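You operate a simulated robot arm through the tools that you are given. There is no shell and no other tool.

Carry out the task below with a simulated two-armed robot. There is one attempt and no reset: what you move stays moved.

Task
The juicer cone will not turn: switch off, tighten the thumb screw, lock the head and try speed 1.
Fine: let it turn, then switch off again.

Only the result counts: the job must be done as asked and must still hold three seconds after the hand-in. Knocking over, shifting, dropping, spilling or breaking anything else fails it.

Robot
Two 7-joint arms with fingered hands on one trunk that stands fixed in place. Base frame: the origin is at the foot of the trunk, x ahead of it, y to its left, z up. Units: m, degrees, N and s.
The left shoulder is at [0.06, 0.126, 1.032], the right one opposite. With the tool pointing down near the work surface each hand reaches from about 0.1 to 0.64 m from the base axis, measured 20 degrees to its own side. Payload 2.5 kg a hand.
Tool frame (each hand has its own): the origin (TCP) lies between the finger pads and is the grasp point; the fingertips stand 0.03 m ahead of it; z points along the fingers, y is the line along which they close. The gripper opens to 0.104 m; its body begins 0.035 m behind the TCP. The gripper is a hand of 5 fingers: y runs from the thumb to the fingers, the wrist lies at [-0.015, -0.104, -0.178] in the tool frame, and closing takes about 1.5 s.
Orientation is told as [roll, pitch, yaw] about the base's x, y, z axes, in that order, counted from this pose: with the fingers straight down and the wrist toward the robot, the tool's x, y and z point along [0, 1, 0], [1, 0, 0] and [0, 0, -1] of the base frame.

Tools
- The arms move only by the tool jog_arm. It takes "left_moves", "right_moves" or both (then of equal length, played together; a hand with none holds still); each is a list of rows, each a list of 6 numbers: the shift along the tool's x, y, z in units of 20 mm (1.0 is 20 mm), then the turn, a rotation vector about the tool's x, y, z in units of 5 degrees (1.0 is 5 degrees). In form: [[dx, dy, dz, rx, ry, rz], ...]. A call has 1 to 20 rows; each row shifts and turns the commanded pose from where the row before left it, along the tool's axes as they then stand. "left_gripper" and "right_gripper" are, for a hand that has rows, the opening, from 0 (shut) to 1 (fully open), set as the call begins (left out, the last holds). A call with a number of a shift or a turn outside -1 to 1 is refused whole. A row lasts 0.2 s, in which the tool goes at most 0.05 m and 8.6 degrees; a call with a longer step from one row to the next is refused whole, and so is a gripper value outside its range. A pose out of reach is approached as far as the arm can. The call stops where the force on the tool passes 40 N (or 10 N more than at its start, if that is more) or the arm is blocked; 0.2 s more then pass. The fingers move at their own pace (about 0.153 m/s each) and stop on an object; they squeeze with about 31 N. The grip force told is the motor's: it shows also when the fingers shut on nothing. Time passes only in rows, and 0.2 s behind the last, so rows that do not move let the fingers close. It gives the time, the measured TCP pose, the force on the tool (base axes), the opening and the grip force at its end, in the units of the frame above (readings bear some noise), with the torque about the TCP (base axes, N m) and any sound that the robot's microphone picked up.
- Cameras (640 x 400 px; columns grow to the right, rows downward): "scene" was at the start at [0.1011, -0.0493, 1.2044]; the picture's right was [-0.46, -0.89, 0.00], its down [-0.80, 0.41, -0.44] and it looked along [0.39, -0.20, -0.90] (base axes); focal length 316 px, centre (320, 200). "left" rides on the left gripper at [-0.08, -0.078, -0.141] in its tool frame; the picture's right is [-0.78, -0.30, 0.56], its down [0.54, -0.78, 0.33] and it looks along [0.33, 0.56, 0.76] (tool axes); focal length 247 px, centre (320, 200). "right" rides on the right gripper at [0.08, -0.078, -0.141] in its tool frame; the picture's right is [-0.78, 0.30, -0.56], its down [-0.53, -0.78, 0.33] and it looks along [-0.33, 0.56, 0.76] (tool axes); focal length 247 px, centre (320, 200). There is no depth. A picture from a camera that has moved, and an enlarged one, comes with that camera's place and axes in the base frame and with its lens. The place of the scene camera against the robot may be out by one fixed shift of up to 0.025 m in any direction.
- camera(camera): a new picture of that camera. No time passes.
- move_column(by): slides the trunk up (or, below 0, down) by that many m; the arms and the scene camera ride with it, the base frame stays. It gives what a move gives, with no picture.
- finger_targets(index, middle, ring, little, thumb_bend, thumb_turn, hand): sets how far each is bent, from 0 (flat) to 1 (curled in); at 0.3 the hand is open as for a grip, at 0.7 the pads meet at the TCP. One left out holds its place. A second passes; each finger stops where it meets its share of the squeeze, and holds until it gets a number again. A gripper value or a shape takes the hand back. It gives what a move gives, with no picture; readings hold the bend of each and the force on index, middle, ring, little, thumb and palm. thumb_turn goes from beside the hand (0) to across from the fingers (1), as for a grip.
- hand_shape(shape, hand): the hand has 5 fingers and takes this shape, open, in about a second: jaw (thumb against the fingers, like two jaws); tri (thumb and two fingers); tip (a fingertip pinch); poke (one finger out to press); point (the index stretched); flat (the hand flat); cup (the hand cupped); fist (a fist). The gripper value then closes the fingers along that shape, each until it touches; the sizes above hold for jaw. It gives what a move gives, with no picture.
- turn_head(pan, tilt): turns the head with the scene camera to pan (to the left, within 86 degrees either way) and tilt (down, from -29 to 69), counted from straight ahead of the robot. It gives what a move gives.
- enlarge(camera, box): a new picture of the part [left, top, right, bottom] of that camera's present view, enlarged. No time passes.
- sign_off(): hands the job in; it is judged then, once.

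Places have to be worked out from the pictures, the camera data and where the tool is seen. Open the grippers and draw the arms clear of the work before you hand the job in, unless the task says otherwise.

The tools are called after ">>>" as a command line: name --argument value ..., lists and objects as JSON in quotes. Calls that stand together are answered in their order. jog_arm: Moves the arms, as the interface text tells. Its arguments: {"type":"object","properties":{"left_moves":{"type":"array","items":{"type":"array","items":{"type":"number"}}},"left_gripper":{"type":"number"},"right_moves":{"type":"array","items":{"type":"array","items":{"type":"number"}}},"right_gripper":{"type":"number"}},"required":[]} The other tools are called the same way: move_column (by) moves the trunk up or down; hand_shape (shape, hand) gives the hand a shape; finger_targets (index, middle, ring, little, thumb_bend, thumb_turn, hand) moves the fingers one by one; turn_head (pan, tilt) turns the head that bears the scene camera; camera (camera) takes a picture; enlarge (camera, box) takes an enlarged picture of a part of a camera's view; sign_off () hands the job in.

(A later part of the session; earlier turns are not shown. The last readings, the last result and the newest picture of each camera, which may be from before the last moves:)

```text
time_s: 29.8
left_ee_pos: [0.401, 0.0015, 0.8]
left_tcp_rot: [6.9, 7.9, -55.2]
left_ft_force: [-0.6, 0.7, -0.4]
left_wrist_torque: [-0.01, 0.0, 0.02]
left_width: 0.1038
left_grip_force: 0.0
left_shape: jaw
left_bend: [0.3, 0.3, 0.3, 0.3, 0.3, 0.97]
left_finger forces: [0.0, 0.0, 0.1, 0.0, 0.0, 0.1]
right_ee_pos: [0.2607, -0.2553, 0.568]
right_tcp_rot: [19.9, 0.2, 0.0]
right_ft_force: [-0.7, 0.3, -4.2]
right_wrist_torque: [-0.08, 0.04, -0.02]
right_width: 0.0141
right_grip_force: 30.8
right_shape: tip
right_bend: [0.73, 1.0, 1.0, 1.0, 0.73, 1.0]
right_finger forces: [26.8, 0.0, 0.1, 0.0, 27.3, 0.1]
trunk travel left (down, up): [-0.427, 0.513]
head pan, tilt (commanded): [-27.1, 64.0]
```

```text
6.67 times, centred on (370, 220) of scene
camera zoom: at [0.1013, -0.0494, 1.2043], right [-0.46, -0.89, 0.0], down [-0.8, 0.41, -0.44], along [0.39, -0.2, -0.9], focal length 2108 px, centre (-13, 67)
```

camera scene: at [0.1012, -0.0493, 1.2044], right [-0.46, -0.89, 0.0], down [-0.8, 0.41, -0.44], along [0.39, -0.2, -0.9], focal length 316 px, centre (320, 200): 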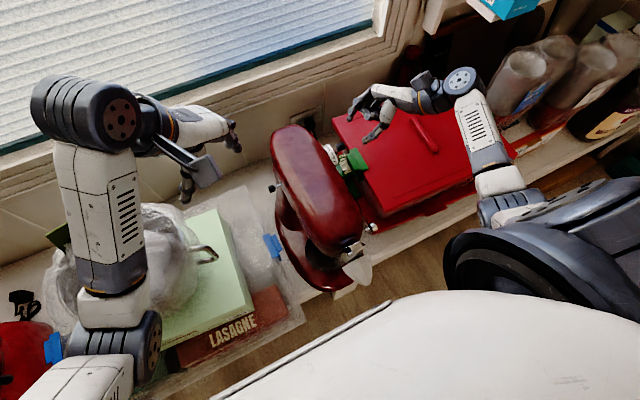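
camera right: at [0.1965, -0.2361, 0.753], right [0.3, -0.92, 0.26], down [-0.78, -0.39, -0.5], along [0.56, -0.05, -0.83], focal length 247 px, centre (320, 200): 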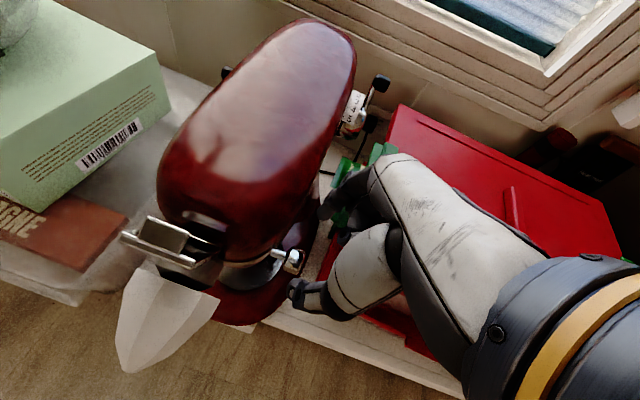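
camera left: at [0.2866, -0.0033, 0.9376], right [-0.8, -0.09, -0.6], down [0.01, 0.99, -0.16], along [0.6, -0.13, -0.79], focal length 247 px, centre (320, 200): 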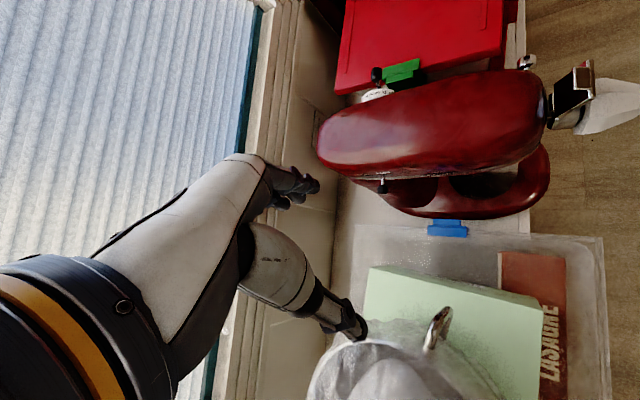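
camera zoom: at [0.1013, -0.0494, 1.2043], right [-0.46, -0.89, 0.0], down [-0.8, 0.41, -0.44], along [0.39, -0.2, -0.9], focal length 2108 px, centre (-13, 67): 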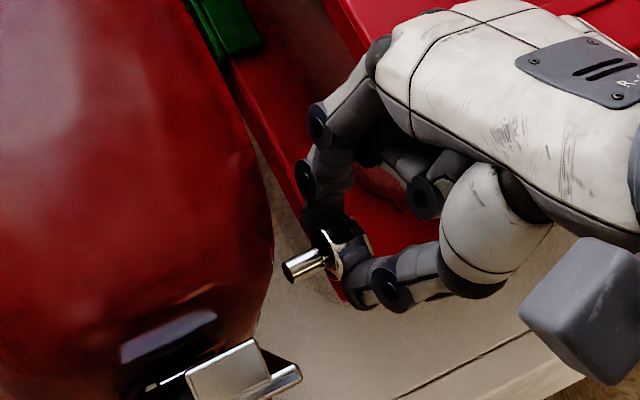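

The grip is better centred now (only 4 N down). I'll turn the hand about the screw axis clockwise as seen from outside, 15° first.

>>> jog_arm --right_moves '[[0.008, 0.069, -0.02, 0.94, 0, 0.342], [0.008, 0.069, -0.02, 0.94, 0, 0.342], [0.008, 0.069, -0.02, 0.94, 0, 0.342]]'

>>> enlarge --camera "scene" --box '[330, 190, 410, 250]'

>>> camera --camera "right"

```text
time_s: 30.6
left_ee_pos: [0.4008, 0.0024, 0.7978]
left_tcp_rot: [6.8, 7.8, -55.2]
left_ft_force: [-0.6, -0.4, -0.5]
left_wrist_torque: [0.04, 0.01, 0.01]
left_width: 0.1039
left_grip_force: 0.1
left_shape: jaw
left_bend: [0.3, 0.3, 0.3, 0.3, 0.3, 0.97]
left_finger forces: [0.0, 0.0, 0.1, 0.0, 0.0, 0.0]
right_ee_pos: [0.2648, -0.2557, 0.5688]
right_tcp_rot: [20.0, 15.1, 0.0]
right_ft_force: [0.1, 1.5, -7.4]
right_wrist_torque: [-0.02, -0.02, -0.03]
right_width: 0.0138
right_grip_force: 31.5
right_shape: tip
right_bend: [0.73, 1.0, 1.0, 1.0, 0.73, 1.0]
right_finger forces: [28.2, 0.1, 0.1, 0.0, 26.5, 0.1]
trunk travel left (down, up): [-0.427, 0.513]
head pan, tilt (commanded): [-27.1, 64.0]
```

```text
6.67 times, centred on (370, 220) of scene
camera zoom: at [0.1014, -0.0495, 1.2043], right [-0.46, -0.89, 0.0], down [-0.8, 0.41, -0.44], along [0.39, -0.2, -0.9], focal length 2108 px, centre (-13, 67)
```

zoom: 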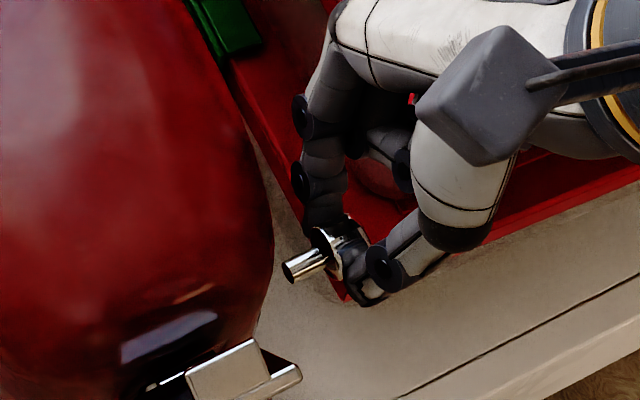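

```text
taken
camera right: at [0.2325, -0.229, 0.7432], right [0.35, -0.92, 0.17], down [-0.88, -0.39, -0.28], along [0.32, -0.05, -0.95], focal length 247 px, centre (320, 200)
```

right: 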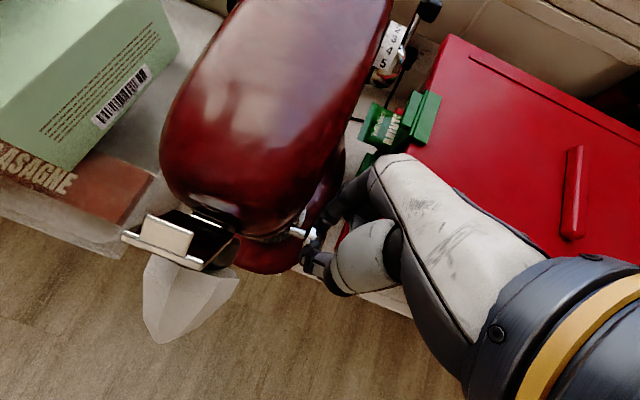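

There was no resisting torque, so I need to verify that the screw turns with the fingers. I'll zoom in tightly.

>>> enlarge --camera "scene" --box '[350, 210, 390, 240]'

>>> enlarge --camera "left" --box '[508, 44, 548, 76]'

>>> enlarge --camera "right" --box '[280, 210, 340, 260]'

```text
13.33 times, centred on (370, 225) of scene
camera zoom: at [0.1014, -0.0495, 1.2043], right [-0.46, -0.89, 0.0], down [-0.8, 0.41, -0.44], along [0.39, -0.2, -0.9], focal length 4215 px, centre (-347, -133)
```

zoom: 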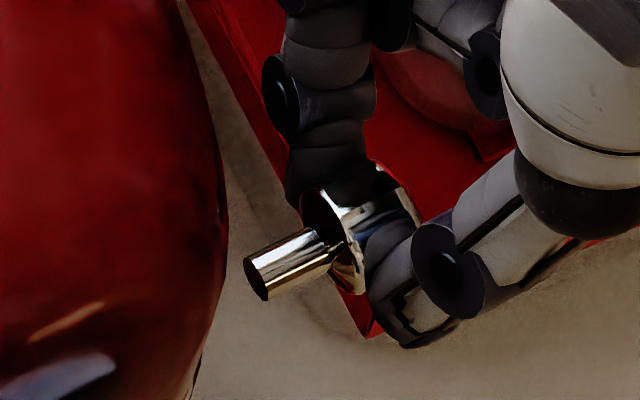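

```text
12.50 times, centred on (528, 60) of left
camera zoom: at [0.2868, -0.0034, 0.9375], right [-0.8, -0.09, -0.6], down [0.01, 0.99, -0.16], along [0.6, -0.13, -0.79], focal length 3087 px, centre (-2280, 1950)
```

zoom: 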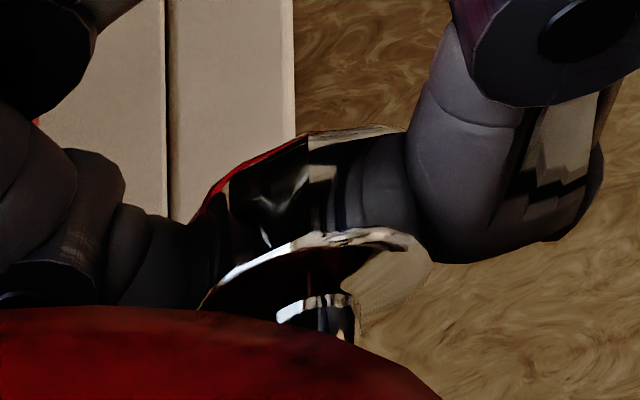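

```text
8.00 times, centred on (310, 235) of right
camera zoom: at [0.2325, -0.229, 0.7432], right [0.35, -0.92, 0.17], down [-0.88, -0.39, -0.28], along [0.32, -0.05, -0.95], focal length 1976 px, centre (400, -80)
```

zoom: 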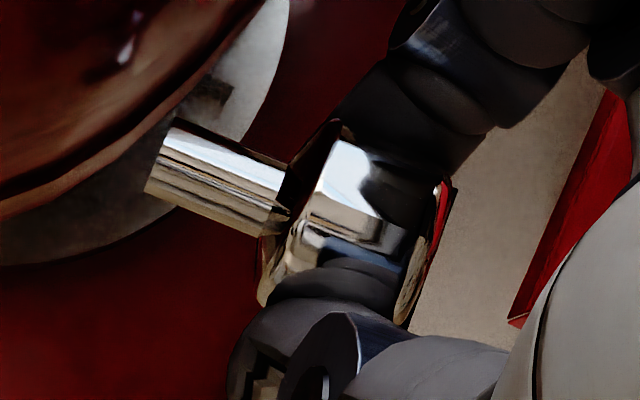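

A facet edge on the screw has moved toward +x, so the screw is turning with the fingers. I'll continue the stroke another 25°.

>>> jog_arm --right_moves '[[0.008, 0.069, -0.02, 0.94, 0, 0.342], [0.008, 0.069, -0.02, 0.94, 0, 0.342], [0.008, 0.069, -0.02, 0.94, 0, 0.342], [0.008, 0.069, -0.02, 0.94, 0, 0.342], [0.008, 0.069, -0.02, 0.94, 0, 0.342]]'

>>> enlarge --camera "scene" --box '[330, 180, 430, 250]'

>>> enlarge --camera "left" --box '[508, 44, 548, 76]'

>>> camera --camera "left"

```text
time_s: 31.8
left_ee_pos: [0.4007, 0.0015, 0.7975]
left_tcp_rot: [6.8, 8.0, -55.2]
left_ft_force: [0.3, 0.2, -0.2]
left_wrist_torque: [-0.02, -0.03, 0.02]
left_width: 0.1035
left_grip_force: 0.0
left_shape: jaw
left_bend: [0.3, 0.3, 0.3, 0.3, 0.3, 0.97]
left_finger forces: [0.0, 0.0, 0.0, 0.1, 0.1, 0.0]
right_ee_pos: [0.2719, -0.2557, 0.5683]
right_tcp_rot: [19.9, 40.1, 0.0]
right_ft_force: [-1.0, 1.4, -10.1]
right_wrist_torque: [-0.07, -0.06, -0.01]
right_width: 0.0142
right_grip_force: 30.9
right_shape: tip
right_bend: [0.73, 1.0, 1.0, 1.0, 0.73, 1.0]
right_finger forces: [29.8, 0.0, 0.1, 0.0, 24.6, 0.1]
trunk travel left (down, up): [-0.427, 0.513]
head pan, tilt (commanded): [-27.1, 64.0]
```

```text
5.71 times, centred on (380, 215) of scene
camera zoom: at [0.1014, -0.0496, 1.2043], right [-0.46, -0.89, 0.0], down [-0.8, 0.41, -0.44], along [0.39, -0.2, -0.9], focal length 1806 px, centre (-23, 114)
```

zoom: 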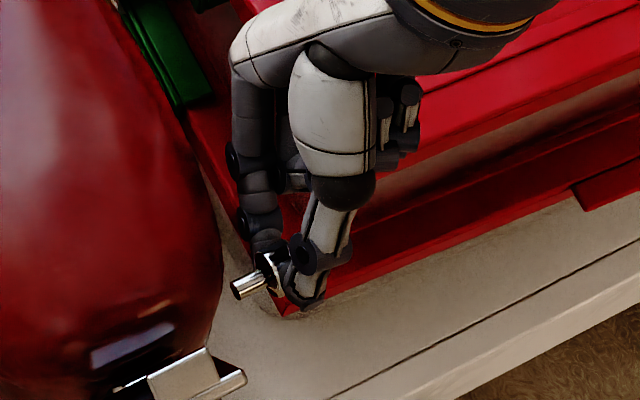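

```text
12.50 times, centred on (528, 60) of left
camera zoom: at [0.2868, -0.0035, 0.9375], right [-0.8, -0.09, -0.6], down [0.01, 0.99, -0.16], along [0.6, -0.13, -0.79], focal length 3087 px, centre (-2280, 1950)
```

zoom: 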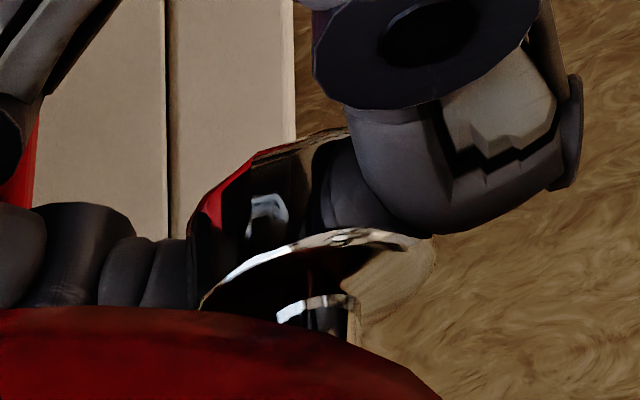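

```text
taken
camera left: at [0.2868, -0.0035, 0.9375], right [-0.8, -0.09, -0.6], down [0.01, 0.99, -0.16], along [0.6, -0.13, -0.79], focal length 247 px, centre (320, 200)
```

left: 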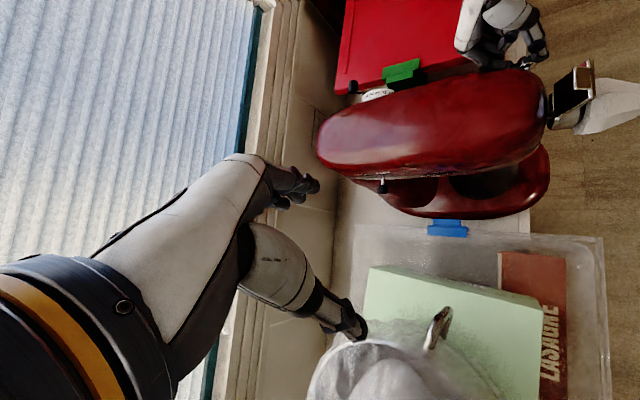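

About 40° of clockwise turn is done with no stop felt yet. I'll release, swing the hand back about the screw axis with the fingers open to φ≈−30°, and check the pose.

>>> jog_arm --right_moves '[[0, 0, 0, 0, 0, 0], [0, 0, 0, 0, 0, 0], [0, 0, 0, 0, 0, 0], [-0.008, -0.069, 0.02, -0.94, 0, -0.342], [-0.008, -0.069, 0.02, -0.94, 0, -0.342], [-0.008, -0.069, 0.02, -0.94, 0, -0.342], [-0.008, -0.069, 0.02, -0.94, 0, -0.342], [-0.008, -0.069, 0.02, -0.94, 0, -0.342], [-0.008, -0.069, 0.02, -0.94, 0, -0.342], [-0.008, -0.069, 0.02, -0.94, 0, -0.342], [-0.008, -0.069, 0.02, -0.94, 0, -0.342], [-0.008, -0.069, 0.02, -0.94, 0, -0.342], [-0.008, -0.069, 0.02, -0.94, 0, -0.342], [-0.008, -0.069, 0.02, -0.94, 0, -0.342], [-0.008, -0.069, 0.02, -0.94, 0, -0.342], [-0.008, -0.069, 0.02, -0.94, 0, -0.342], [-0.008, -0.069, 0.02, -0.94, 0, -0.342]]' --right_gripper 0.38

>>> enlarge --camera "scene" --box '[330, 180, 430, 250]'

>>> camera --camera "right"

>>> enlarge --camera "left" --box '[500, 30, 560, 76]'

```text
time_s: 35.4
left_ee_pos: [0.4001, 0.0019, 0.7984]
left_tcp_rot: [6.8, 8.0, -55.3]
left_ft_force: [-0.4, 0.3, -0.3]
left_wrist_torque: [0.03, 0.06, -0.04]
left_width: 0.1038
left_grip_force: 0.2
left_shape: jaw
left_bend: [0.3, 0.3, 0.3, 0.3, 0.3, 0.97]
left_finger forces: [0.1, 0.0, 0.0, 0.0, 0.1, 0.0]
right_ee_pos: [0.2531, -0.2559, 0.5658]
right_tcp_rot: [20.0, -30.0, 0.0]
right_ft_force: [0.0, -0.3, -0.3]
right_wrist_torque: [-0.02, -0.01, 0.02]
right_width: 0.0393
right_grip_force: 0.1
right_shape: tip
right_bend: [0.73, 0.98, 0.99, 0.99, 0.73, 1.0]
right_finger forces: [0.0, 0.1, 0.1, 0.1, 0.0, 0.1]
trunk travel left (down, up): [-0.427, 0.513]
head pan, tilt (commanded): [-27.1, 64.0]
```

```text
5.71 times, centred on (380, 215) of scene
camera zoom: at [0.1011, -0.0493, 1.2044], right [-0.46, -0.89, 0.0], down [-0.8, 0.41, -0.44], along [0.39, -0.2, -0.9], focal length 1806 px, centre (-23, 114)
```

zoom: 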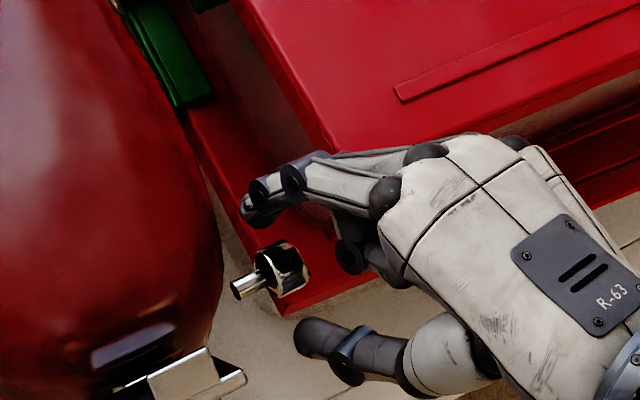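

```text
taken
camera right: at [0.1062, -0.2298, 0.6645], right [0.13, -0.92, 0.37], down [-0.42, -0.39, -0.82], along [0.9, -0.05, -0.44], focal length 247 px, centre (320, 200)
```

right: 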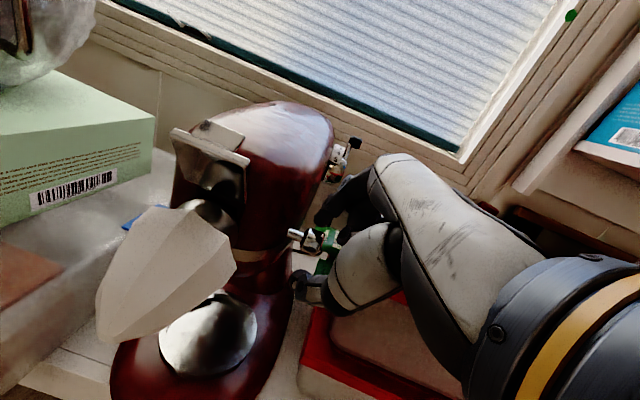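

```text
8.70 times, centred on (530, 53) of left
camera zoom: at [0.2866, -0.0033, 0.9376], right [-0.8, -0.09, -0.6], down [0.01, 0.99, -0.16], along [0.6, -0.13, -0.79], focal length 2148 px, centre (-1506, 1478)
```

zoom: 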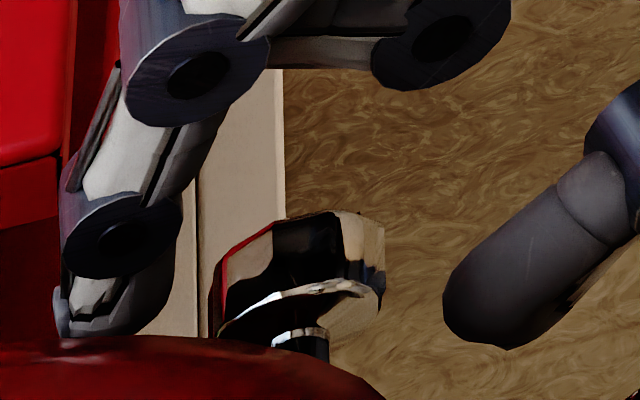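

The pose was reached freely and gives a frontal view. I'll zoom in on the screw to check how it turned.

>>> enlarge --camera "right" --box '[280, 215, 350, 265]'

>>> enlarge --camera "right" --box '[90, 90, 350, 300]'

>>> enlarge --camera "scene" --box '[350, 210, 390, 245]'

```text
8.00 times, centred on (315, 240) of right
camera zoom: at [0.1062, -0.2298, 0.6645], right [0.13, -0.92, 0.37], down [-0.42, -0.39, -0.82], along [0.9, -0.05, -0.44], focal length 1976 px, centre (360, -120)
```

zoom: 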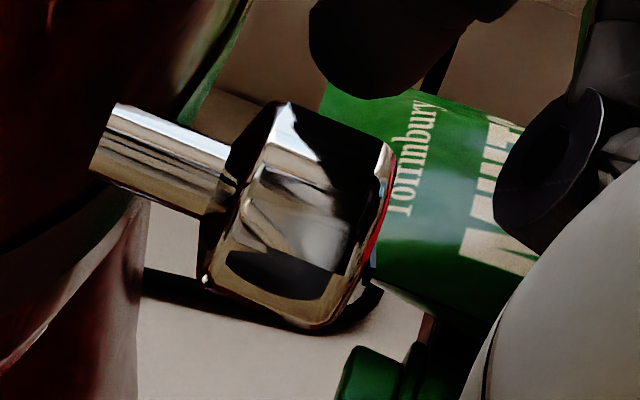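

```text
1.90 times, centred on (220, 195) of right
camera zoom: at [0.1062, -0.2298, 0.6645], right [0.13, -0.92, 0.37], down [-0.42, -0.39, -0.82], along [0.9, -0.05, -0.44], focal length 470 px, centre (510, 210)
```

zoom: 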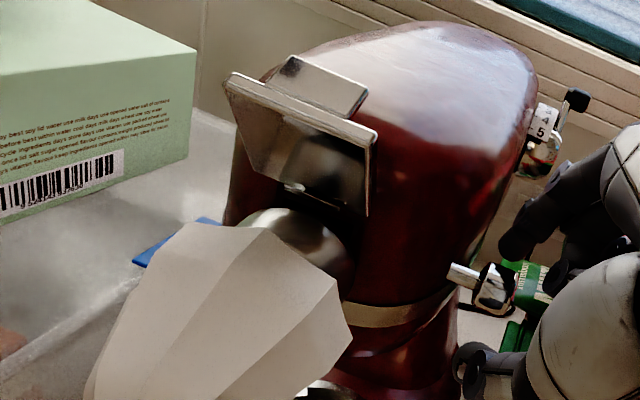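

```text
11.43 times, centred on (370, 228) of scene
camera zoom: at [0.1011, -0.0493, 1.2044], right [-0.46, -0.89, 0.0], down [-0.8, 0.41, -0.44], along [0.39, -0.2, -0.9], focal length 3613 px, centre (-251, -114)
```

zoom: 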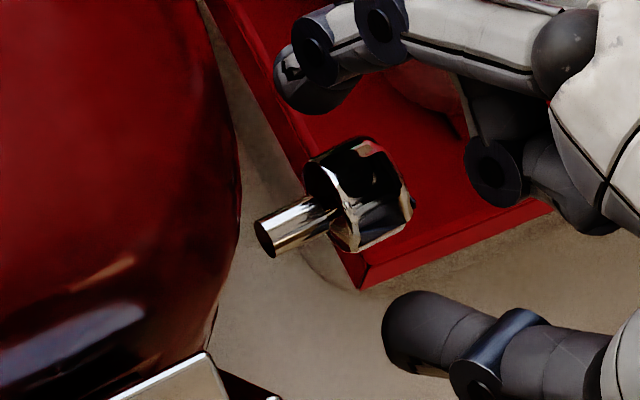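

The fingers still straddle the screw evenly. I'll swing back 15° more to φ=−45°, regrip there, and then turn a full 85° clockwise stroke.

>>> jog_arm --right_moves '[[-0.008, -0.069, -0.02, -0.94, 0, -0.342], [-0.008, -0.069, -0.02, -0.94, 0, -0.342], [-0.008, -0.069, -0.02, -0.94, 0, -0.342], [0, 0, 0, 0, 0, 0]]'

>>> jog_arm --right_moves '[[0, 0, 0, 0, 0, 0], [0, 0, 0, 0, 0, 0], [0, 0, 0, 0, 0, 0], [0, 0, 0, 0, 0, 0], [0, 0, 0, 0, 0, 0]]' --right_gripper 0

>>> enlarge --camera "scene" --box '[340, 190, 420, 250]'

>>> enlarge --camera "right" --box '[260, 200, 370, 280]'

```text
time_s: 36.4
left_ee_pos: [0.401, 0.0022, 0.7982]
left_tcp_rot: [6.8, 7.9, -55.2]
left_ft_force: [0.3, 0.7, -0.2]
left_wrist_torque: [0.01, 0.0, 0.01]
left_width: 0.1039
left_grip_force: 0.1
left_shape: jaw
left_bend: [0.3, 0.3, 0.3, 0.3, 0.3, 0.97]
left_finger forces: [0.0, 0.1, 0.1, 0.0, 0.0, 0.0]
right_ee_pos: [0.2493, -0.258, 0.5629]
right_tcp_rot: [19.9, -45.1, -0.1]
right_ft_force: [-0.3, 0.2, -0.1]
right_wrist_torque: [0.01, -0.01, 0.01]
right_width: 0.0393
right_grip_force: 0.1
right_shape: tip
right_bend: [0.73, 0.98, 0.99, 0.99, 0.73, 1.0]
right_finger forces: [0.0, 0.0, 0.0, 0.0, 0.1, 0.0]
trunk travel left (down, up): [-0.427, 0.513]
head pan, tilt (commanded): [-27.1, 64.0]
```

```text
time_s: 37.6
left_ee_pos: [0.4012, 0.0023, 0.7969]
left_tcp_rot: [6.8, 8.0, -55.3]
left_ft_force: [-0.1, -0.6, -0.1]
left_wrist_torque: [-0.02, -0.01, -0.01]
left_width: 0.1034
left_grip_force: 0.1
left_shape: jaw
left_bend: [0.3, 0.3, 0.3, 0.3, 0.3, 0.97]
left_finger forces: [0.0, 0.0, 0.0, 0.0, 0.0, 0.0]
right_ee_pos: [0.2496, -0.2583, 0.5633]
right_tcp_rot: [19.9, -45.1, 0.0]
right_ft_force: [2.0, -0.2, -3.0]
right_wrist_torque: [0.01, 0.04, 0.0]
right_width: 0.0135
right_grip_force: 31.2
right_shape: tip
right_bend: [0.72, 1.0, 1.0, 1.0, 0.73, 1.0]
right_finger forces: [26.5, 0.0, 0.0, 0.0, 27.5, 0.0]
trunk travel left (down, up): [-0.427, 0.513]
head pan, tilt (commanded): [-27.1, 64.0]
```

```text
6.67 times, centred on (380, 220) of scene
camera zoom: at [0.1013, -0.0494, 1.2043], right [-0.46, -0.89, 0.0], down [-0.8, 0.41, -0.44], along [0.39, -0.2, -0.9], focal length 2108 px, centre (-80, 67)
```

zoom: 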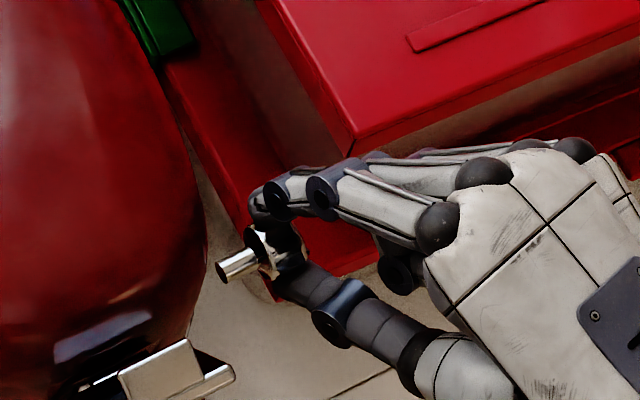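

```text
5.00 times, centred on (315, 240) of right
camera zoom: at [0.0817, -0.2312, 0.6211], right [0.03, -0.92, 0.39], down [-0.2, -0.39, -0.9], along [0.98, -0.05, -0.19], focal length 1235 px, centre (345, 0)
```

zoom: 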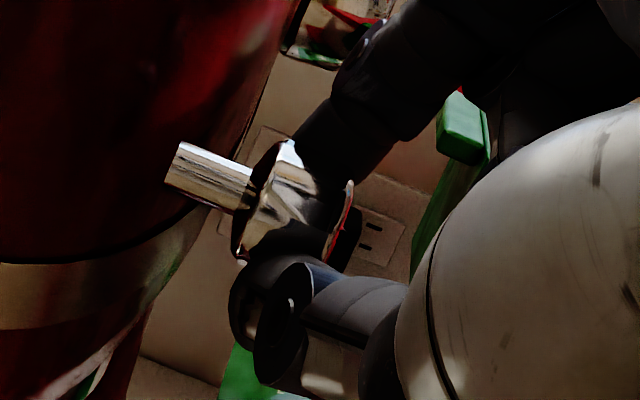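

The regrip at φ=−45° is well centred (net force about 3 N). I'll turn clockwise 45°, then check the forces.

>>> jog_arm --right_moves '[[0.008, 0.072, -0.02, 0.94, 0, 0.342], [0.008, 0.072, -0.02, 0.94, 0, 0.342], [0.008, 0.072, -0.02, 0.94, 0, 0.342], [0.008, 0.072, -0.02, 0.94, 0, 0.342], [0.008, 0.072, -0.02, 0.94, 0, 0.342], [0.008, 0.072, -0.02, 0.94, 0, 0.342], [0.008, 0.072, -0.02, 0.94, 0, 0.342], [0.008, 0.072, -0.02, 0.94, 0, 0.342], [0.008, 0.072, -0.02, 0.94, 0, 0.342]]'

>>> enlarge --camera "right" --box '[260, 200, 370, 280]'

>>> enlarge --camera "scene" --box '[350, 210, 390, 245]'

```text
time_s: 39.6
left_ee_pos: [0.4011, 0.0022, 0.7981]
left_tcp_rot: [6.9, 8.0, -55.1]
left_ft_force: [0.5, -0.3, -0.4]
left_wrist_torque: [0.03, 0.01, -0.02]
left_width: 0.1039
left_grip_force: 0.2
left_shape: jaw
left_bend: [0.3, 0.3, 0.3, 0.3, 0.3, 0.97]
left_finger forces: [0.0, 0.0, 0.1, 0.1, 0.0, 0.0]
right_ee_pos: [0.2594, -0.257, 0.5714]
right_tcp_rot: [19.9, 0.1, -0.1]
right_ft_force: [5.5, -2.8, -9.7]
right_wrist_torque: [-0.13, -0.04, -0.13]
right_width: 0.0141
right_grip_force: 31.2
right_shape: tip
right_bend: [0.72, 1.0, 1.0, 1.0, 0.74, 1.0]
right_finger forces: [29.4, 0.0, 0.1, 0.0, 22.8, 0.1]
trunk travel left (down, up): [-0.427, 0.513]
head pan, tilt (commanded): [-27.1, 64.0]
```

```text
5.00 times, centred on (315, 240) of right
camera zoom: at [0.1822, -0.23, 0.7315], right [0.3, -0.92, 0.26], down [-0.78, -0.39, -0.49], along [0.55, -0.05, -0.83], focal length 1235 px, centre (345, 0)
```

zoom: 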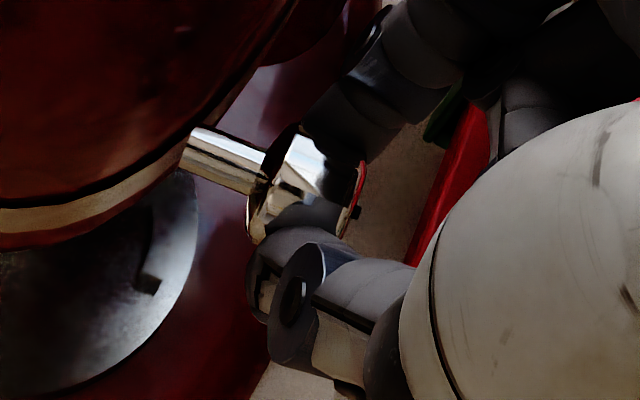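

```text
11.43 times, centred on (370, 228) of scene
camera zoom: at [0.1017, -0.0497, 1.2042], right [-0.46, -0.89, 0.0], down [-0.8, 0.41, -0.44], along [0.39, -0.2, -0.9], focal length 3613 px, centre (-251, -114)
```

zoom: 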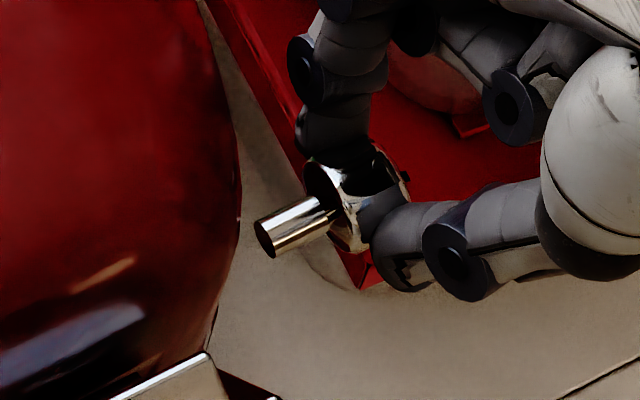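

The screw is turning without much torque so far (about 85° in total). I'll continue 40° more to φ=+40°.

>>> jog_arm --right_moves '[[0.008, 0.06, 0.0, 0.94, 0, 0.342], [0.008, 0.06, 0.0, 0.94, 0, 0.342], [0.008, 0.06, 0.0, 0.94, 0, 0.342], [0.008, 0.06, 0.0, 0.94, 0, 0.342], [0.008, 0.06, 0.0, 0.94, 0, 0.342], [0.008, 0.06, 0.0, 0.94, 0, 0.342], [0.008, 0.06, 0.0, 0.94, 0, 0.342], [0.008, 0.06, 0.0, 0.94, 0, 0.342]]'

>>> enlarge --camera "right" --box '[260, 200, 370, 280]'

>>> enlarge --camera "scene" --box '[350, 200, 400, 245]'

```text
time_s: 41.4
left_ee_pos: [0.3998, 0.002, 0.798]
left_tcp_rot: [6.7, 7.9, -55.2]
left_ft_force: [1.2, 0.1, 0.3]
left_wrist_torque: [0.01, -0.02, 0.04]
left_width: 0.1038
left_grip_force: 0.2
left_shape: jaw
left_bend: [0.3, 0.3, 0.3, 0.3, 0.3, 0.97]
left_finger forces: [0.0, 0.0, 0.0, 0.0, 0.1, 0.0]
right_ee_pos: [0.2704, -0.2562, 0.5696]
right_tcp_rot: [19.9, 39.7, -0.2]
right_ft_force: [11.2, -9.0, 9.1]
right_wrist_torque: [-0.18, -0.17, -0.07]
right_width: 0.0173
right_grip_force: 31.0
right_shape: tip
right_bend: [0.72, 1.0, 1.0, 1.0, 0.77, 1.0]
right_finger forces: [29.6, 0.0, 0.0, 0.0, 28.5, 0.0]
trunk travel left (down, up): [-0.427, 0.513]
head pan, tilt (commanded): [-27.1, 64.0]
```

```text
5.00 times, centred on (315, 240) of right
camera zoom: at [0.3134, -0.2292, 0.7436], right [0.39, -0.92, 0.01], down [-0.92, -0.39, 0.12], along [-0.1, -0.05, -0.99], focal length 1235 px, centre (345, 0)
```

zoom: 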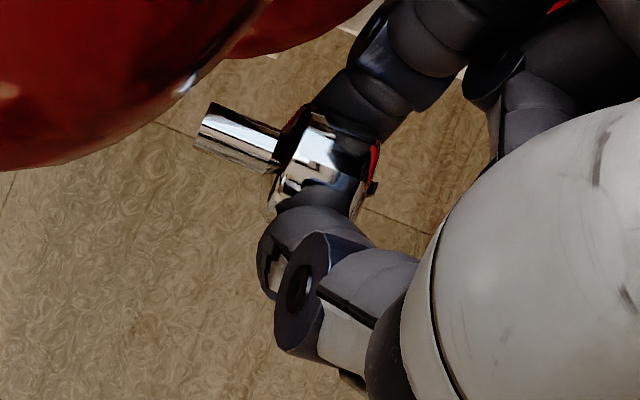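

```text
8.89 times, centred on (375, 222) of scene
camera zoom: at [0.1012, -0.0493, 1.2045], right [-0.46, -0.89, 0.0], down [-0.8, 0.41, -0.44], along [0.39, -0.2, -0.9], focal length 2810 px, centre (-169, 0)
```

zoom: 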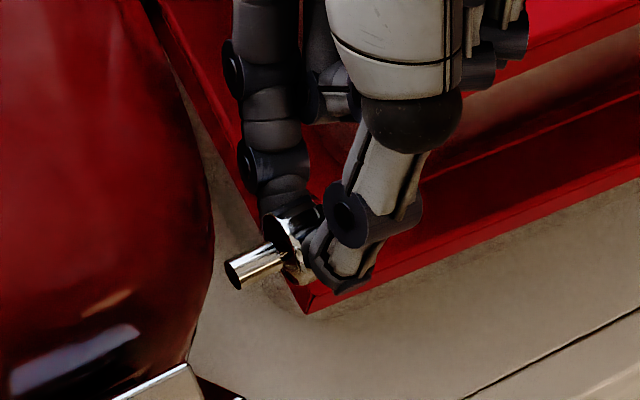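

There was no slip, since the screw looks the same in the hand's frame, so about 125° are done. Next I'll release, swing back exactly the same way and regrip.

>>> jog_arm --right_moves '[[0, 0, 0, 0, 0, 0], [0, 0, 0, 0, 0, 0], [0, 0, 0, 0, 0, 0], [-0.008, -0.06, 0.0, -0.94, 0, -0.342], [-0.008, -0.06, 0.0, -0.94, 0, -0.342], [-0.008, -0.06, 0.0, -0.94, 0, -0.342], [-0.008, -0.06, 0.0, -0.94, 0, -0.342], [-0.008, -0.06, 0.0, -0.94, 0, -0.342], [-0.008, -0.06, 0.0, -0.94, 0, -0.342], [-0.008, -0.06, 0.0, -0.94, 0, -0.342], [-0.008, -0.06, 0.0, -0.94, 0, -0.342], [-0.008, -0.072, 0.02, -0.94, 0, -0.342], [-0.008, -0.072, 0.02, -0.94, 0, -0.342], [-0.008, -0.072, 0.02, -0.94, 0, -0.342], [-0.008, -0.072, 0.02, -0.94, 0, -0.342], [-0.008, -0.072, 0.02, -0.94, 0, -0.342], [-0.008, -0.072, 0.02, -0.94, 0, -0.342], [-0.008, -0.072, 0.02, -0.94, 0, -0.342], [-0.008, -0.072, 0.02, -0.94, 0, -0.342], [-0.008, -0.072, 0.02, -0.94, 0, -0.342]]' --right_gripper 0.38

>>> enlarge --camera "right" --box '[260, 200, 370, 280]'

>>> enlarge --camera "scene" --box '[350, 210, 390, 245]'

```text
time_s: 45.6
left_ee_pos: [0.4001, 0.0027, 0.7988]
left_tcp_rot: [6.8, 7.9, -55.2]
left_ft_force: [-0.2, -0.3, 1.0]
left_wrist_torque: [0.01, -0.01, 0.01]
left_width: 0.1039
left_grip_force: 0.0
left_shape: jaw
left_bend: [0.3, 0.3, 0.3, 0.3, 0.3, 0.97]
left_finger forces: [0.0, 0.0, 0.0, 0.0, 0.1, 0.0]
right_ee_pos: [0.2497, -0.257, 0.5649]
right_tcp_rot: [20.0, -45.0, 0.0]
right_ft_force: [0.8, -0.9, -1.3]
right_wrist_torque: [-0.02, -0.04, -0.01]
right_width: 0.0397
right_grip_force: 0.1
right_shape: tip
right_bend: [0.73, 0.98, 0.99, 0.99, 0.73, 1.0]
right_finger forces: [0.1, 0.0, 0.0, 0.1, 0.0, 0.0]
trunk travel left (down, up): [-0.427, 0.513]
head pan, tilt (commanded): [-27.1, 64.0]
```

```text
5.00 times, centred on (315, 240) of right
camera zoom: at [0.0811, -0.2304, 0.6233], right [0.03, -0.92, 0.39], down [-0.2, -0.39, -0.9], along [0.98, -0.05, -0.19], focal length 1235 px, centre (345, 0)
```

zoom: 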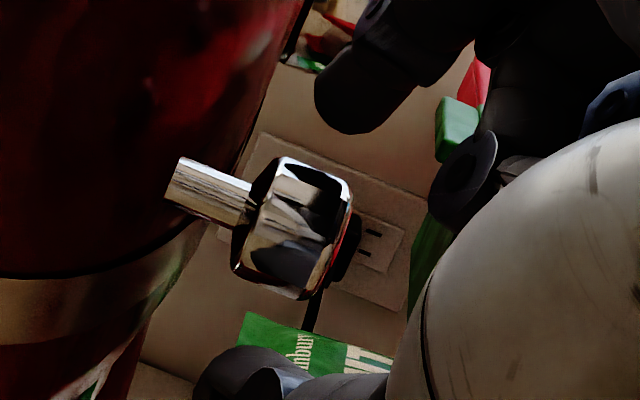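

```text
11.43 times, centred on (370, 228) of scene
camera zoom: at [0.1011, -0.0493, 1.2044], right [-0.46, -0.89, 0.0], down [-0.8, 0.41, -0.44], along [0.39, -0.2, -0.9], focal length 3613 px, centre (-251, -114)
```

zoom: 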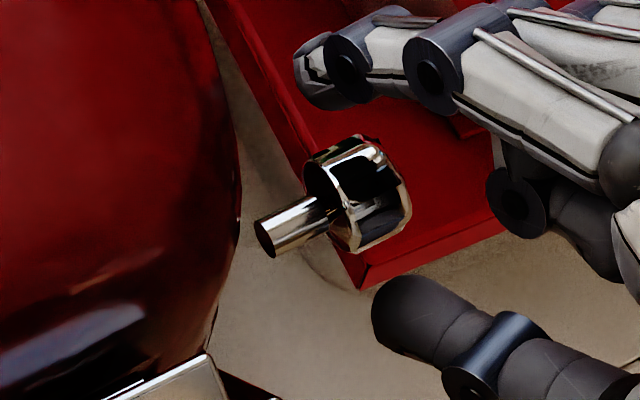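

Ready for another stroke; I'll grip and then turn another 85°.

>>> jog_arm --right_moves '[[0, 0, 0.05, 0, 0, 0], [0, 0, 0, 0, 0, 0], [0, 0, 0, 0, 0, 0], [0, 0, 0, 0, 0, 0], [0, 0, 0, 0, 0, 0]]' --right_gripper 0

>>> jog_arm --right_moves '[[0.008, 0.07, -0.02, 0.94, 0, 0.342], [0.008, 0.07, -0.02, 0.94, 0, 0.342], [0.008, 0.07, -0.02, 0.94, 0, 0.342], [0.008, 0.07, -0.02, 0.94, 0, 0.342], [0.008, 0.07, -0.01, 0.94, 0, 0.342], [0.008, 0.07, -0.01, 0.94, 0, 0.342], [0.008, 0.07, -0.01, 0.94, 0, 0.342], [0.008, 0.07, -0.01, 0.94, 0, 0.342], [0.008, 0.07, -0.01, 0.94, 0, 0.342]]'

>>> enlarge --camera "right" --box '[260, 200, 370, 280]'

```text
time_s: 46.8
left_ee_pos: [0.4004, 0.0026, 0.7985]
left_tcp_rot: [6.8, 7.9, -55.1]
left_ft_force: [0.4, -0.1, 0.5]
left_wrist_torque: [0.0, 0.0, -0.03]
left_width: 0.1036
left_grip_force: 0.1
left_shape: jaw
left_bend: [0.3, 0.3, 0.3, 0.3, 0.3, 0.97]
left_finger forces: [0.0, 0.0, 0.1, 0.1, 0.0, 0.0]
right_ee_pos: [0.2496, -0.2563, 0.5646]
right_tcp_rot: [20.0, -45.0, 0.0]
right_ft_force: [-3.6, -2.0, 3.3]
right_wrist_torque: [-0.01, -0.02, -0.02]
right_width: 0.0146
right_grip_force: 30.9
right_shape: tip
right_bend: [0.72, 1.0, 1.0, 1.0, 0.74, 1.0]
right_finger forces: [27.8, 0.0, 0.1, 0.0, 28.3, 0.0]
trunk travel left (down, up): [-0.427, 0.513]
head pan, tilt (commanded): [-27.1, 64.0]
```

```text
time_s: 48.8
left_ee_pos: [0.4014, 0.0022, 0.7989]
left_tcp_rot: [6.7, 8.0, -55.2]
left_ft_force: [0.5, 0.3, 0.4]
left_wrist_torque: [-0.01, 0.0, 0.0]
left_width: 0.1036
left_grip_force: 0.1
left_shape: jaw
left_bend: [0.3, 0.3, 0.3, 0.3, 0.3, 0.97]
left_finger forces: [0.0, 0.0, 0.1, 0.1, 0.0, 0.1]
right_ee_pos: [0.2607, -0.2556, 0.5738]
right_tcp_rot: [20.1, -0.2, -0.1]
right_ft_force: [10.9, -1.6, 5.5]
right_wrist_torque: [0.05, -0.54, -0.15]
right_width: 0.0154
right_grip_force: 30.5
right_shape: tip
right_bend: [0.73, 1.0, 1.0, 1.0, 0.74, 1.0]
right_finger forces: [34.6, 0.0, 0.0, 0.0, 18.6, 0.0]
trunk travel left (down, up): [-0.427, 0.513]
head pan, tilt (commanded): [-27.1, 64.0]
```

```text
5.00 times, centred on (315, 240) of right
camera zoom: at [0.1829, -0.2296, 0.7334], right [0.29, -0.92, 0.26], down [-0.77, -0.39, -0.5], along [0.56, -0.05, -0.83], focal length 1235 px, centre (345, 0)
```

zoom: 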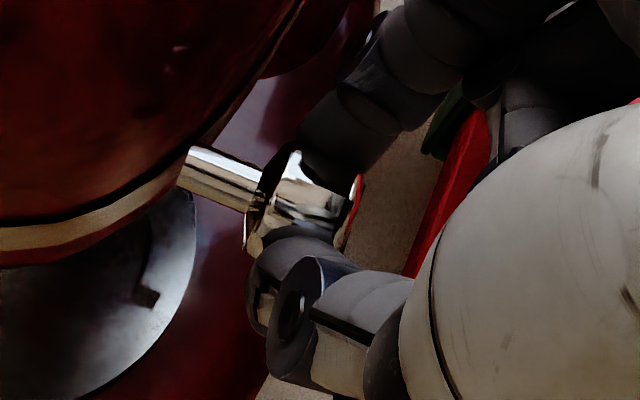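

Now a resisting torque of about 0.5 N·m has appeared, so the screw is tightening. I'll turn 15° more and watch the torque.

>>> jog_arm --right_moves '[[0.008, 0.07, 0.0, 0.94, 0, 0.342], [0.008, 0.07, 0.0, 0.94, 0, 0.342], [0.008, 0.07, 0.0, 0.94, 0, 0.342]]'

>>> enlarge --camera "right" --box '[260, 200, 370, 280]'

>>> enlarge --camera "scene" --box '[350, 210, 390, 245]'

```text
time_s: 49.6
left_ee_pos: [0.3999, 0.001, 0.7989]
left_tcp_rot: [6.8, 8.0, -55.1]
left_ft_force: [-0.3, -1.2, 0.3]
left_wrist_torque: [-0.02, 0.0, 0.02]
left_width: 0.1039
left_grip_force: 0.1
left_shape: jaw
left_bend: [0.3, 0.3, 0.3, 0.3, 0.3, 0.97]
left_finger forces: [0.1, 0.0, 0.0, 0.1, 0.0, 0.0]
right_ee_pos: [0.2676, -0.2569, 0.5756]
right_tcp_rot: [20.0, 14.1, -0.3]
right_ft_force: [15.3, -4.1, 13.1]
right_wrist_torque: [0.06, -0.71, -0.22]
right_width: 0.0169
right_grip_force: 31.3
right_shape: tip
right_bend: [0.73, 1.0, 1.0, 1.0, 0.74, 1.0]
right_finger forces: [43.0, 0.1, 0.1, 0.1, 20.5, 0.0]
trunk travel left (down, up): [-0.427, 0.513]
head pan, tilt (commanded): [-27.1, 64.0]
```

```text
5.00 times, centred on (315, 240) of right
camera zoom: at [0.2323, -0.2295, 0.7489], right [0.35, -0.92, 0.18], down [-0.88, -0.39, -0.29], along [0.33, -0.05, -0.94], focal length 1235 px, centre (345, 0)
```

zoom: 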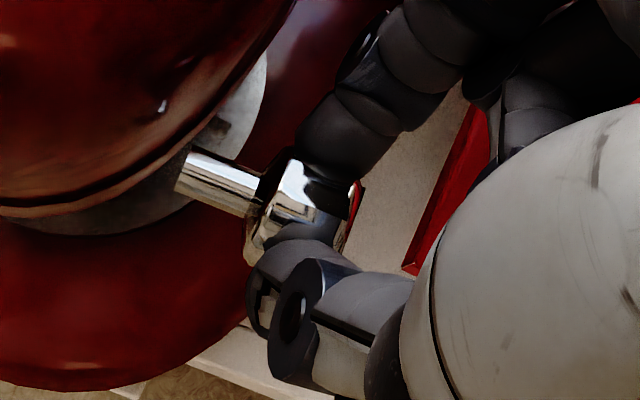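

```text
11.43 times, centred on (370, 228) of scene
camera zoom: at [0.1011, -0.0489, 1.2045], right [-0.46, -0.89, 0.0], down [-0.8, 0.41, -0.44], along [0.39, -0.2, -0.9], focal length 3613 px, centre (-251, -114)
```

zoom: 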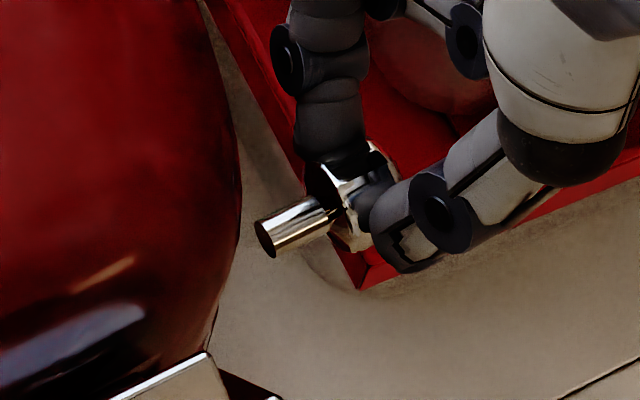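

The torque has reached 0.7 N·m with the index at 43 N, which looks like the tight stop. I'll release, swing back and regrip for one confirming pull.

>>> jog_arm --right_moves '[[0, 0, 0, 0, 0, 0], [0, 0, 0, 0, 0, 0], [0, 0, 0, 0, 0, 0], [-0.008, -0.07, 0.0, -0.94, 0, -0.342], [-0.008, -0.07, 0.0, -0.94, 0, -0.342], [-0.008, -0.07, 0.0, -0.94, 0, -0.342], [-0.008, -0.07, 0.01, -0.94, 0, -0.342], [-0.008, -0.07, 0.01, -0.94, 0, -0.342], [-0.008, -0.07, 0.01, -0.94, 0, -0.342], [-0.008, -0.07, 0.01, -0.94, 0, -0.342], [-0.008, -0.07, 0.01, -0.94, 0, -0.342], [-0.008, -0.07, 0.02, -0.94, 0, -0.342], [-0.008, -0.07, 0.02, -0.94, 0, -0.342], [-0.008, -0.07, 0.02, -0.94, 0, -0.342], [-0.008, -0.07, 0.02, -0.94, 0, -0.342], [0, 0, 0, 0, 0, 0]]' --right_gripper 0.38

>>> enlarge --camera "right" --box '[260, 200, 370, 280]'

>>> enlarge --camera "scene" --box '[350, 210, 390, 245]'

>>> enlarge --camera "left" --box '[508, 44, 548, 76]'

```text
time_s: 53.0
left_ee_pos: [0.4021, 0.0023, 0.7989]
left_tcp_rot: [6.7, 7.9, -55.2]
left_ft_force: [0.3, 0.0, 0.3]
left_wrist_torque: [0.01, 0.02, 0.01]
left_width: 0.1037
left_grip_force: 0.1
left_shape: jaw
left_bend: [0.3, 0.3, 0.3, 0.3, 0.3, 0.97]
left_finger forces: [0.0, 0.0, 0.0, 0.0, 0.0, 0.1]
right_ee_pos: [0.2499, -0.2571, 0.5661]
right_tcp_rot: [19.9, -45.0, 0.1]
right_ft_force: [-0.3, 0.5, -0.9]
right_wrist_torque: [0.0, 0.0, -0.01]
right_width: 0.0396
right_grip_force: 0.1
right_shape: tip
right_bend: [0.73, 0.98, 0.99, 0.99, 0.73, 1.0]
right_finger forces: [0.1, 0.0, 0.1, 0.1, 0.0, 0.0]
trunk travel left (down, up): [-0.427, 0.513]
head pan, tilt (commanded): [-27.1, 64.0]
```

```text
5.00 times, centred on (315, 240) of right
camera zoom: at [0.0814, -0.23, 0.6236], right [0.03, -0.92, 0.39], down [-0.2, -0.39, -0.9], along [0.98, -0.05, -0.19], focal length 1235 px, centre (345, 0)
```

zoom: 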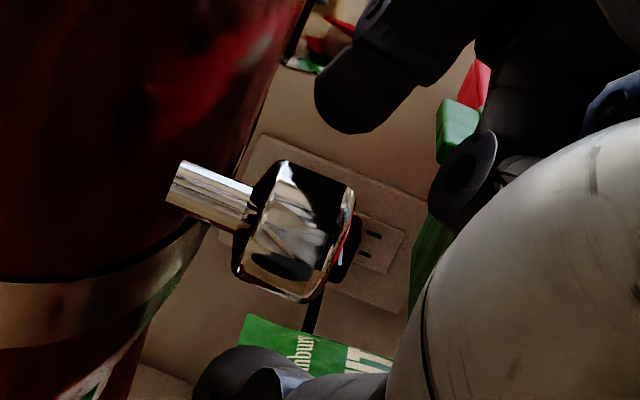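

```text
11.43 times, centred on (370, 228) of scene
camera zoom: at [0.1011, -0.0493, 1.2044], right [-0.46, -0.89, 0.0], down [-0.8, 0.41, -0.44], along [0.39, -0.2, -0.9], focal length 3613 px, centre (-251, -114)
```

zoom: 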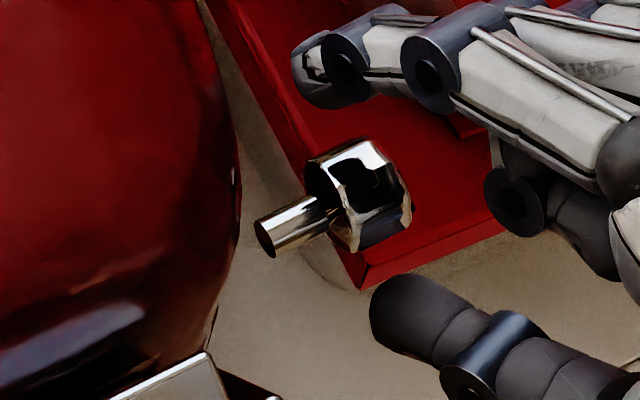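

```text
12.50 times, centred on (528, 60) of left
camera zoom: at [0.2866, -0.0033, 0.9376], right [-0.8, -0.09, -0.6], down [0.01, 0.99, -0.16], along [0.6, -0.13, -0.79], focal length 3087 px, centre (-2280, 1950)
```

zoom: 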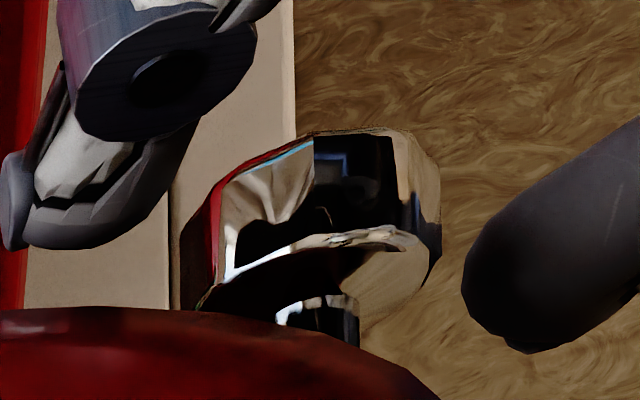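

I'll grip again and make a short confirming pull of 20°.

>>> jog_arm --right_moves '[[0, 0, 0.08, 0, 0, 0], [0, 0, 0, 0, 0, 0], [0, 0, 0, 0, 0, 0], [0, 0, 0, 0, 0, 0], [0, 0, 0, 0, 0, 0]]' --right_gripper 0

>>> jog_arm --right_moves '[[0.008, 0.07, -0.02, 0.94, 0, 0.342], [0.008, 0.07, -0.02, 0.94, 0, 0.342]]'

>>> jog_arm --right_moves '[[0.008, 0.07, -0.02, 0.94, 0, 0.342], [0.008, 0.07, -0.02, 0.94, 0, 0.342]]'

```text
time_s: 54.2
left_ee_pos: [0.3999, 0.0014, 0.7994]
left_tcp_rot: [6.8, 8.0, -55.2]
left_ft_force: [0.6, -0.1, -0.6]
left_wrist_torque: [0.02, -0.01, -0.02]
left_width: 0.1038
left_grip_force: 0.1
left_shape: jaw
left_bend: [0.3, 0.3, 0.3, 0.3, 0.3, 0.97]
left_finger forces: [0.0, 0.0, 0.0, 0.0, 0.0, 0.0]
right_ee_pos: [0.2505, -0.257, 0.5655]
right_tcp_rot: [20.0, -45.0, 0.1]
right_ft_force: [-2.6, -1.5, 2.2]
right_wrist_torque: [0.0, 0.0, -0.04]
right_width: 0.0139
right_grip_force: 31.7
right_shape: tip
right_bend: [0.72, 1.0, 1.0, 1.0, 0.74, 1.0]
right_finger forces: [27.8, 0.0, 0.0, 0.0, 28.7, 0.0]
trunk travel left (down, up): [-0.427, 0.513]
head pan, tilt (commanded): [-27.1, 64.0]
```

```text
time_s: 54.8
left_ee_pos: [0.4003, 0.0022, 0.7987]
left_tcp_rot: [6.8, 8.0, -55.2]
left_ft_force: [0.7, 1.0, -0.3]
left_wrist_torque: [0.0, -0.01, 0.0]
left_width: 0.1037
left_grip_force: 0.1
left_shape: jaw
left_bend: [0.3, 0.3, 0.3, 0.3, 0.3, 0.97]
left_finger forces: [0.0, 0.0, 0.0, 0.1, 0.0, 0.0]
right_ee_pos: [0.2533, -0.2568, 0.5679]
right_tcp_rot: [20.0, -35.1, -0.1]
right_ft_force: [1.4, -1.3, 3.6]
right_wrist_torque: [-0.03, -0.3, -0.09]
right_width: 0.014
right_grip_force: 31.1
right_shape: tip
right_bend: [0.72, 1.0, 1.0, 1.0, 0.74, 1.0]
right_finger forces: [32.5, 0.0, 0.0, 0.0, 26.6, 0.0]
trunk travel left (down, up): [-0.427, 0.513]
head pan, tilt (commanded): [-27.1, 64.0]
```

```text
time_s: 55.4
left_ee_pos: [0.4006, 0.0025, 0.7997]
left_tcp_rot: [6.7, 7.9, -55.2]
left_ft_force: [0.2, 1.2, -0.7]
left_wrist_torque: [0.01, 0.0, 0.02]
left_width: 0.1041
left_grip_force: 0.0
left_shape: jaw
left_bend: [0.3, 0.3, 0.3, 0.3, 0.3, 0.97]
left_finger forces: [0.0, 0.1, 0.0, 0.1, 0.0, 0.0]
right_ee_pos: [0.2548, -0.2557, 0.5708]
right_tcp_rot: [20.0, -25.3, 0.0]
right_ft_force: [4.7, -3.8, 8.9]
right_wrist_torque: [0.1, -0.44, -0.18]
right_width: 0.0136
right_grip_force: 30.7
right_shape: tip
right_bend: [0.72, 1.0, 1.0, 1.0, 0.74, 1.0]
right_finger forces: [36.4, 0.1, 0.0, 0.0, 21.1, 0.1]
trunk travel left (down, up): [-0.427, 0.513]
head pan, tilt (commanded): [-27.1, 64.0]
```

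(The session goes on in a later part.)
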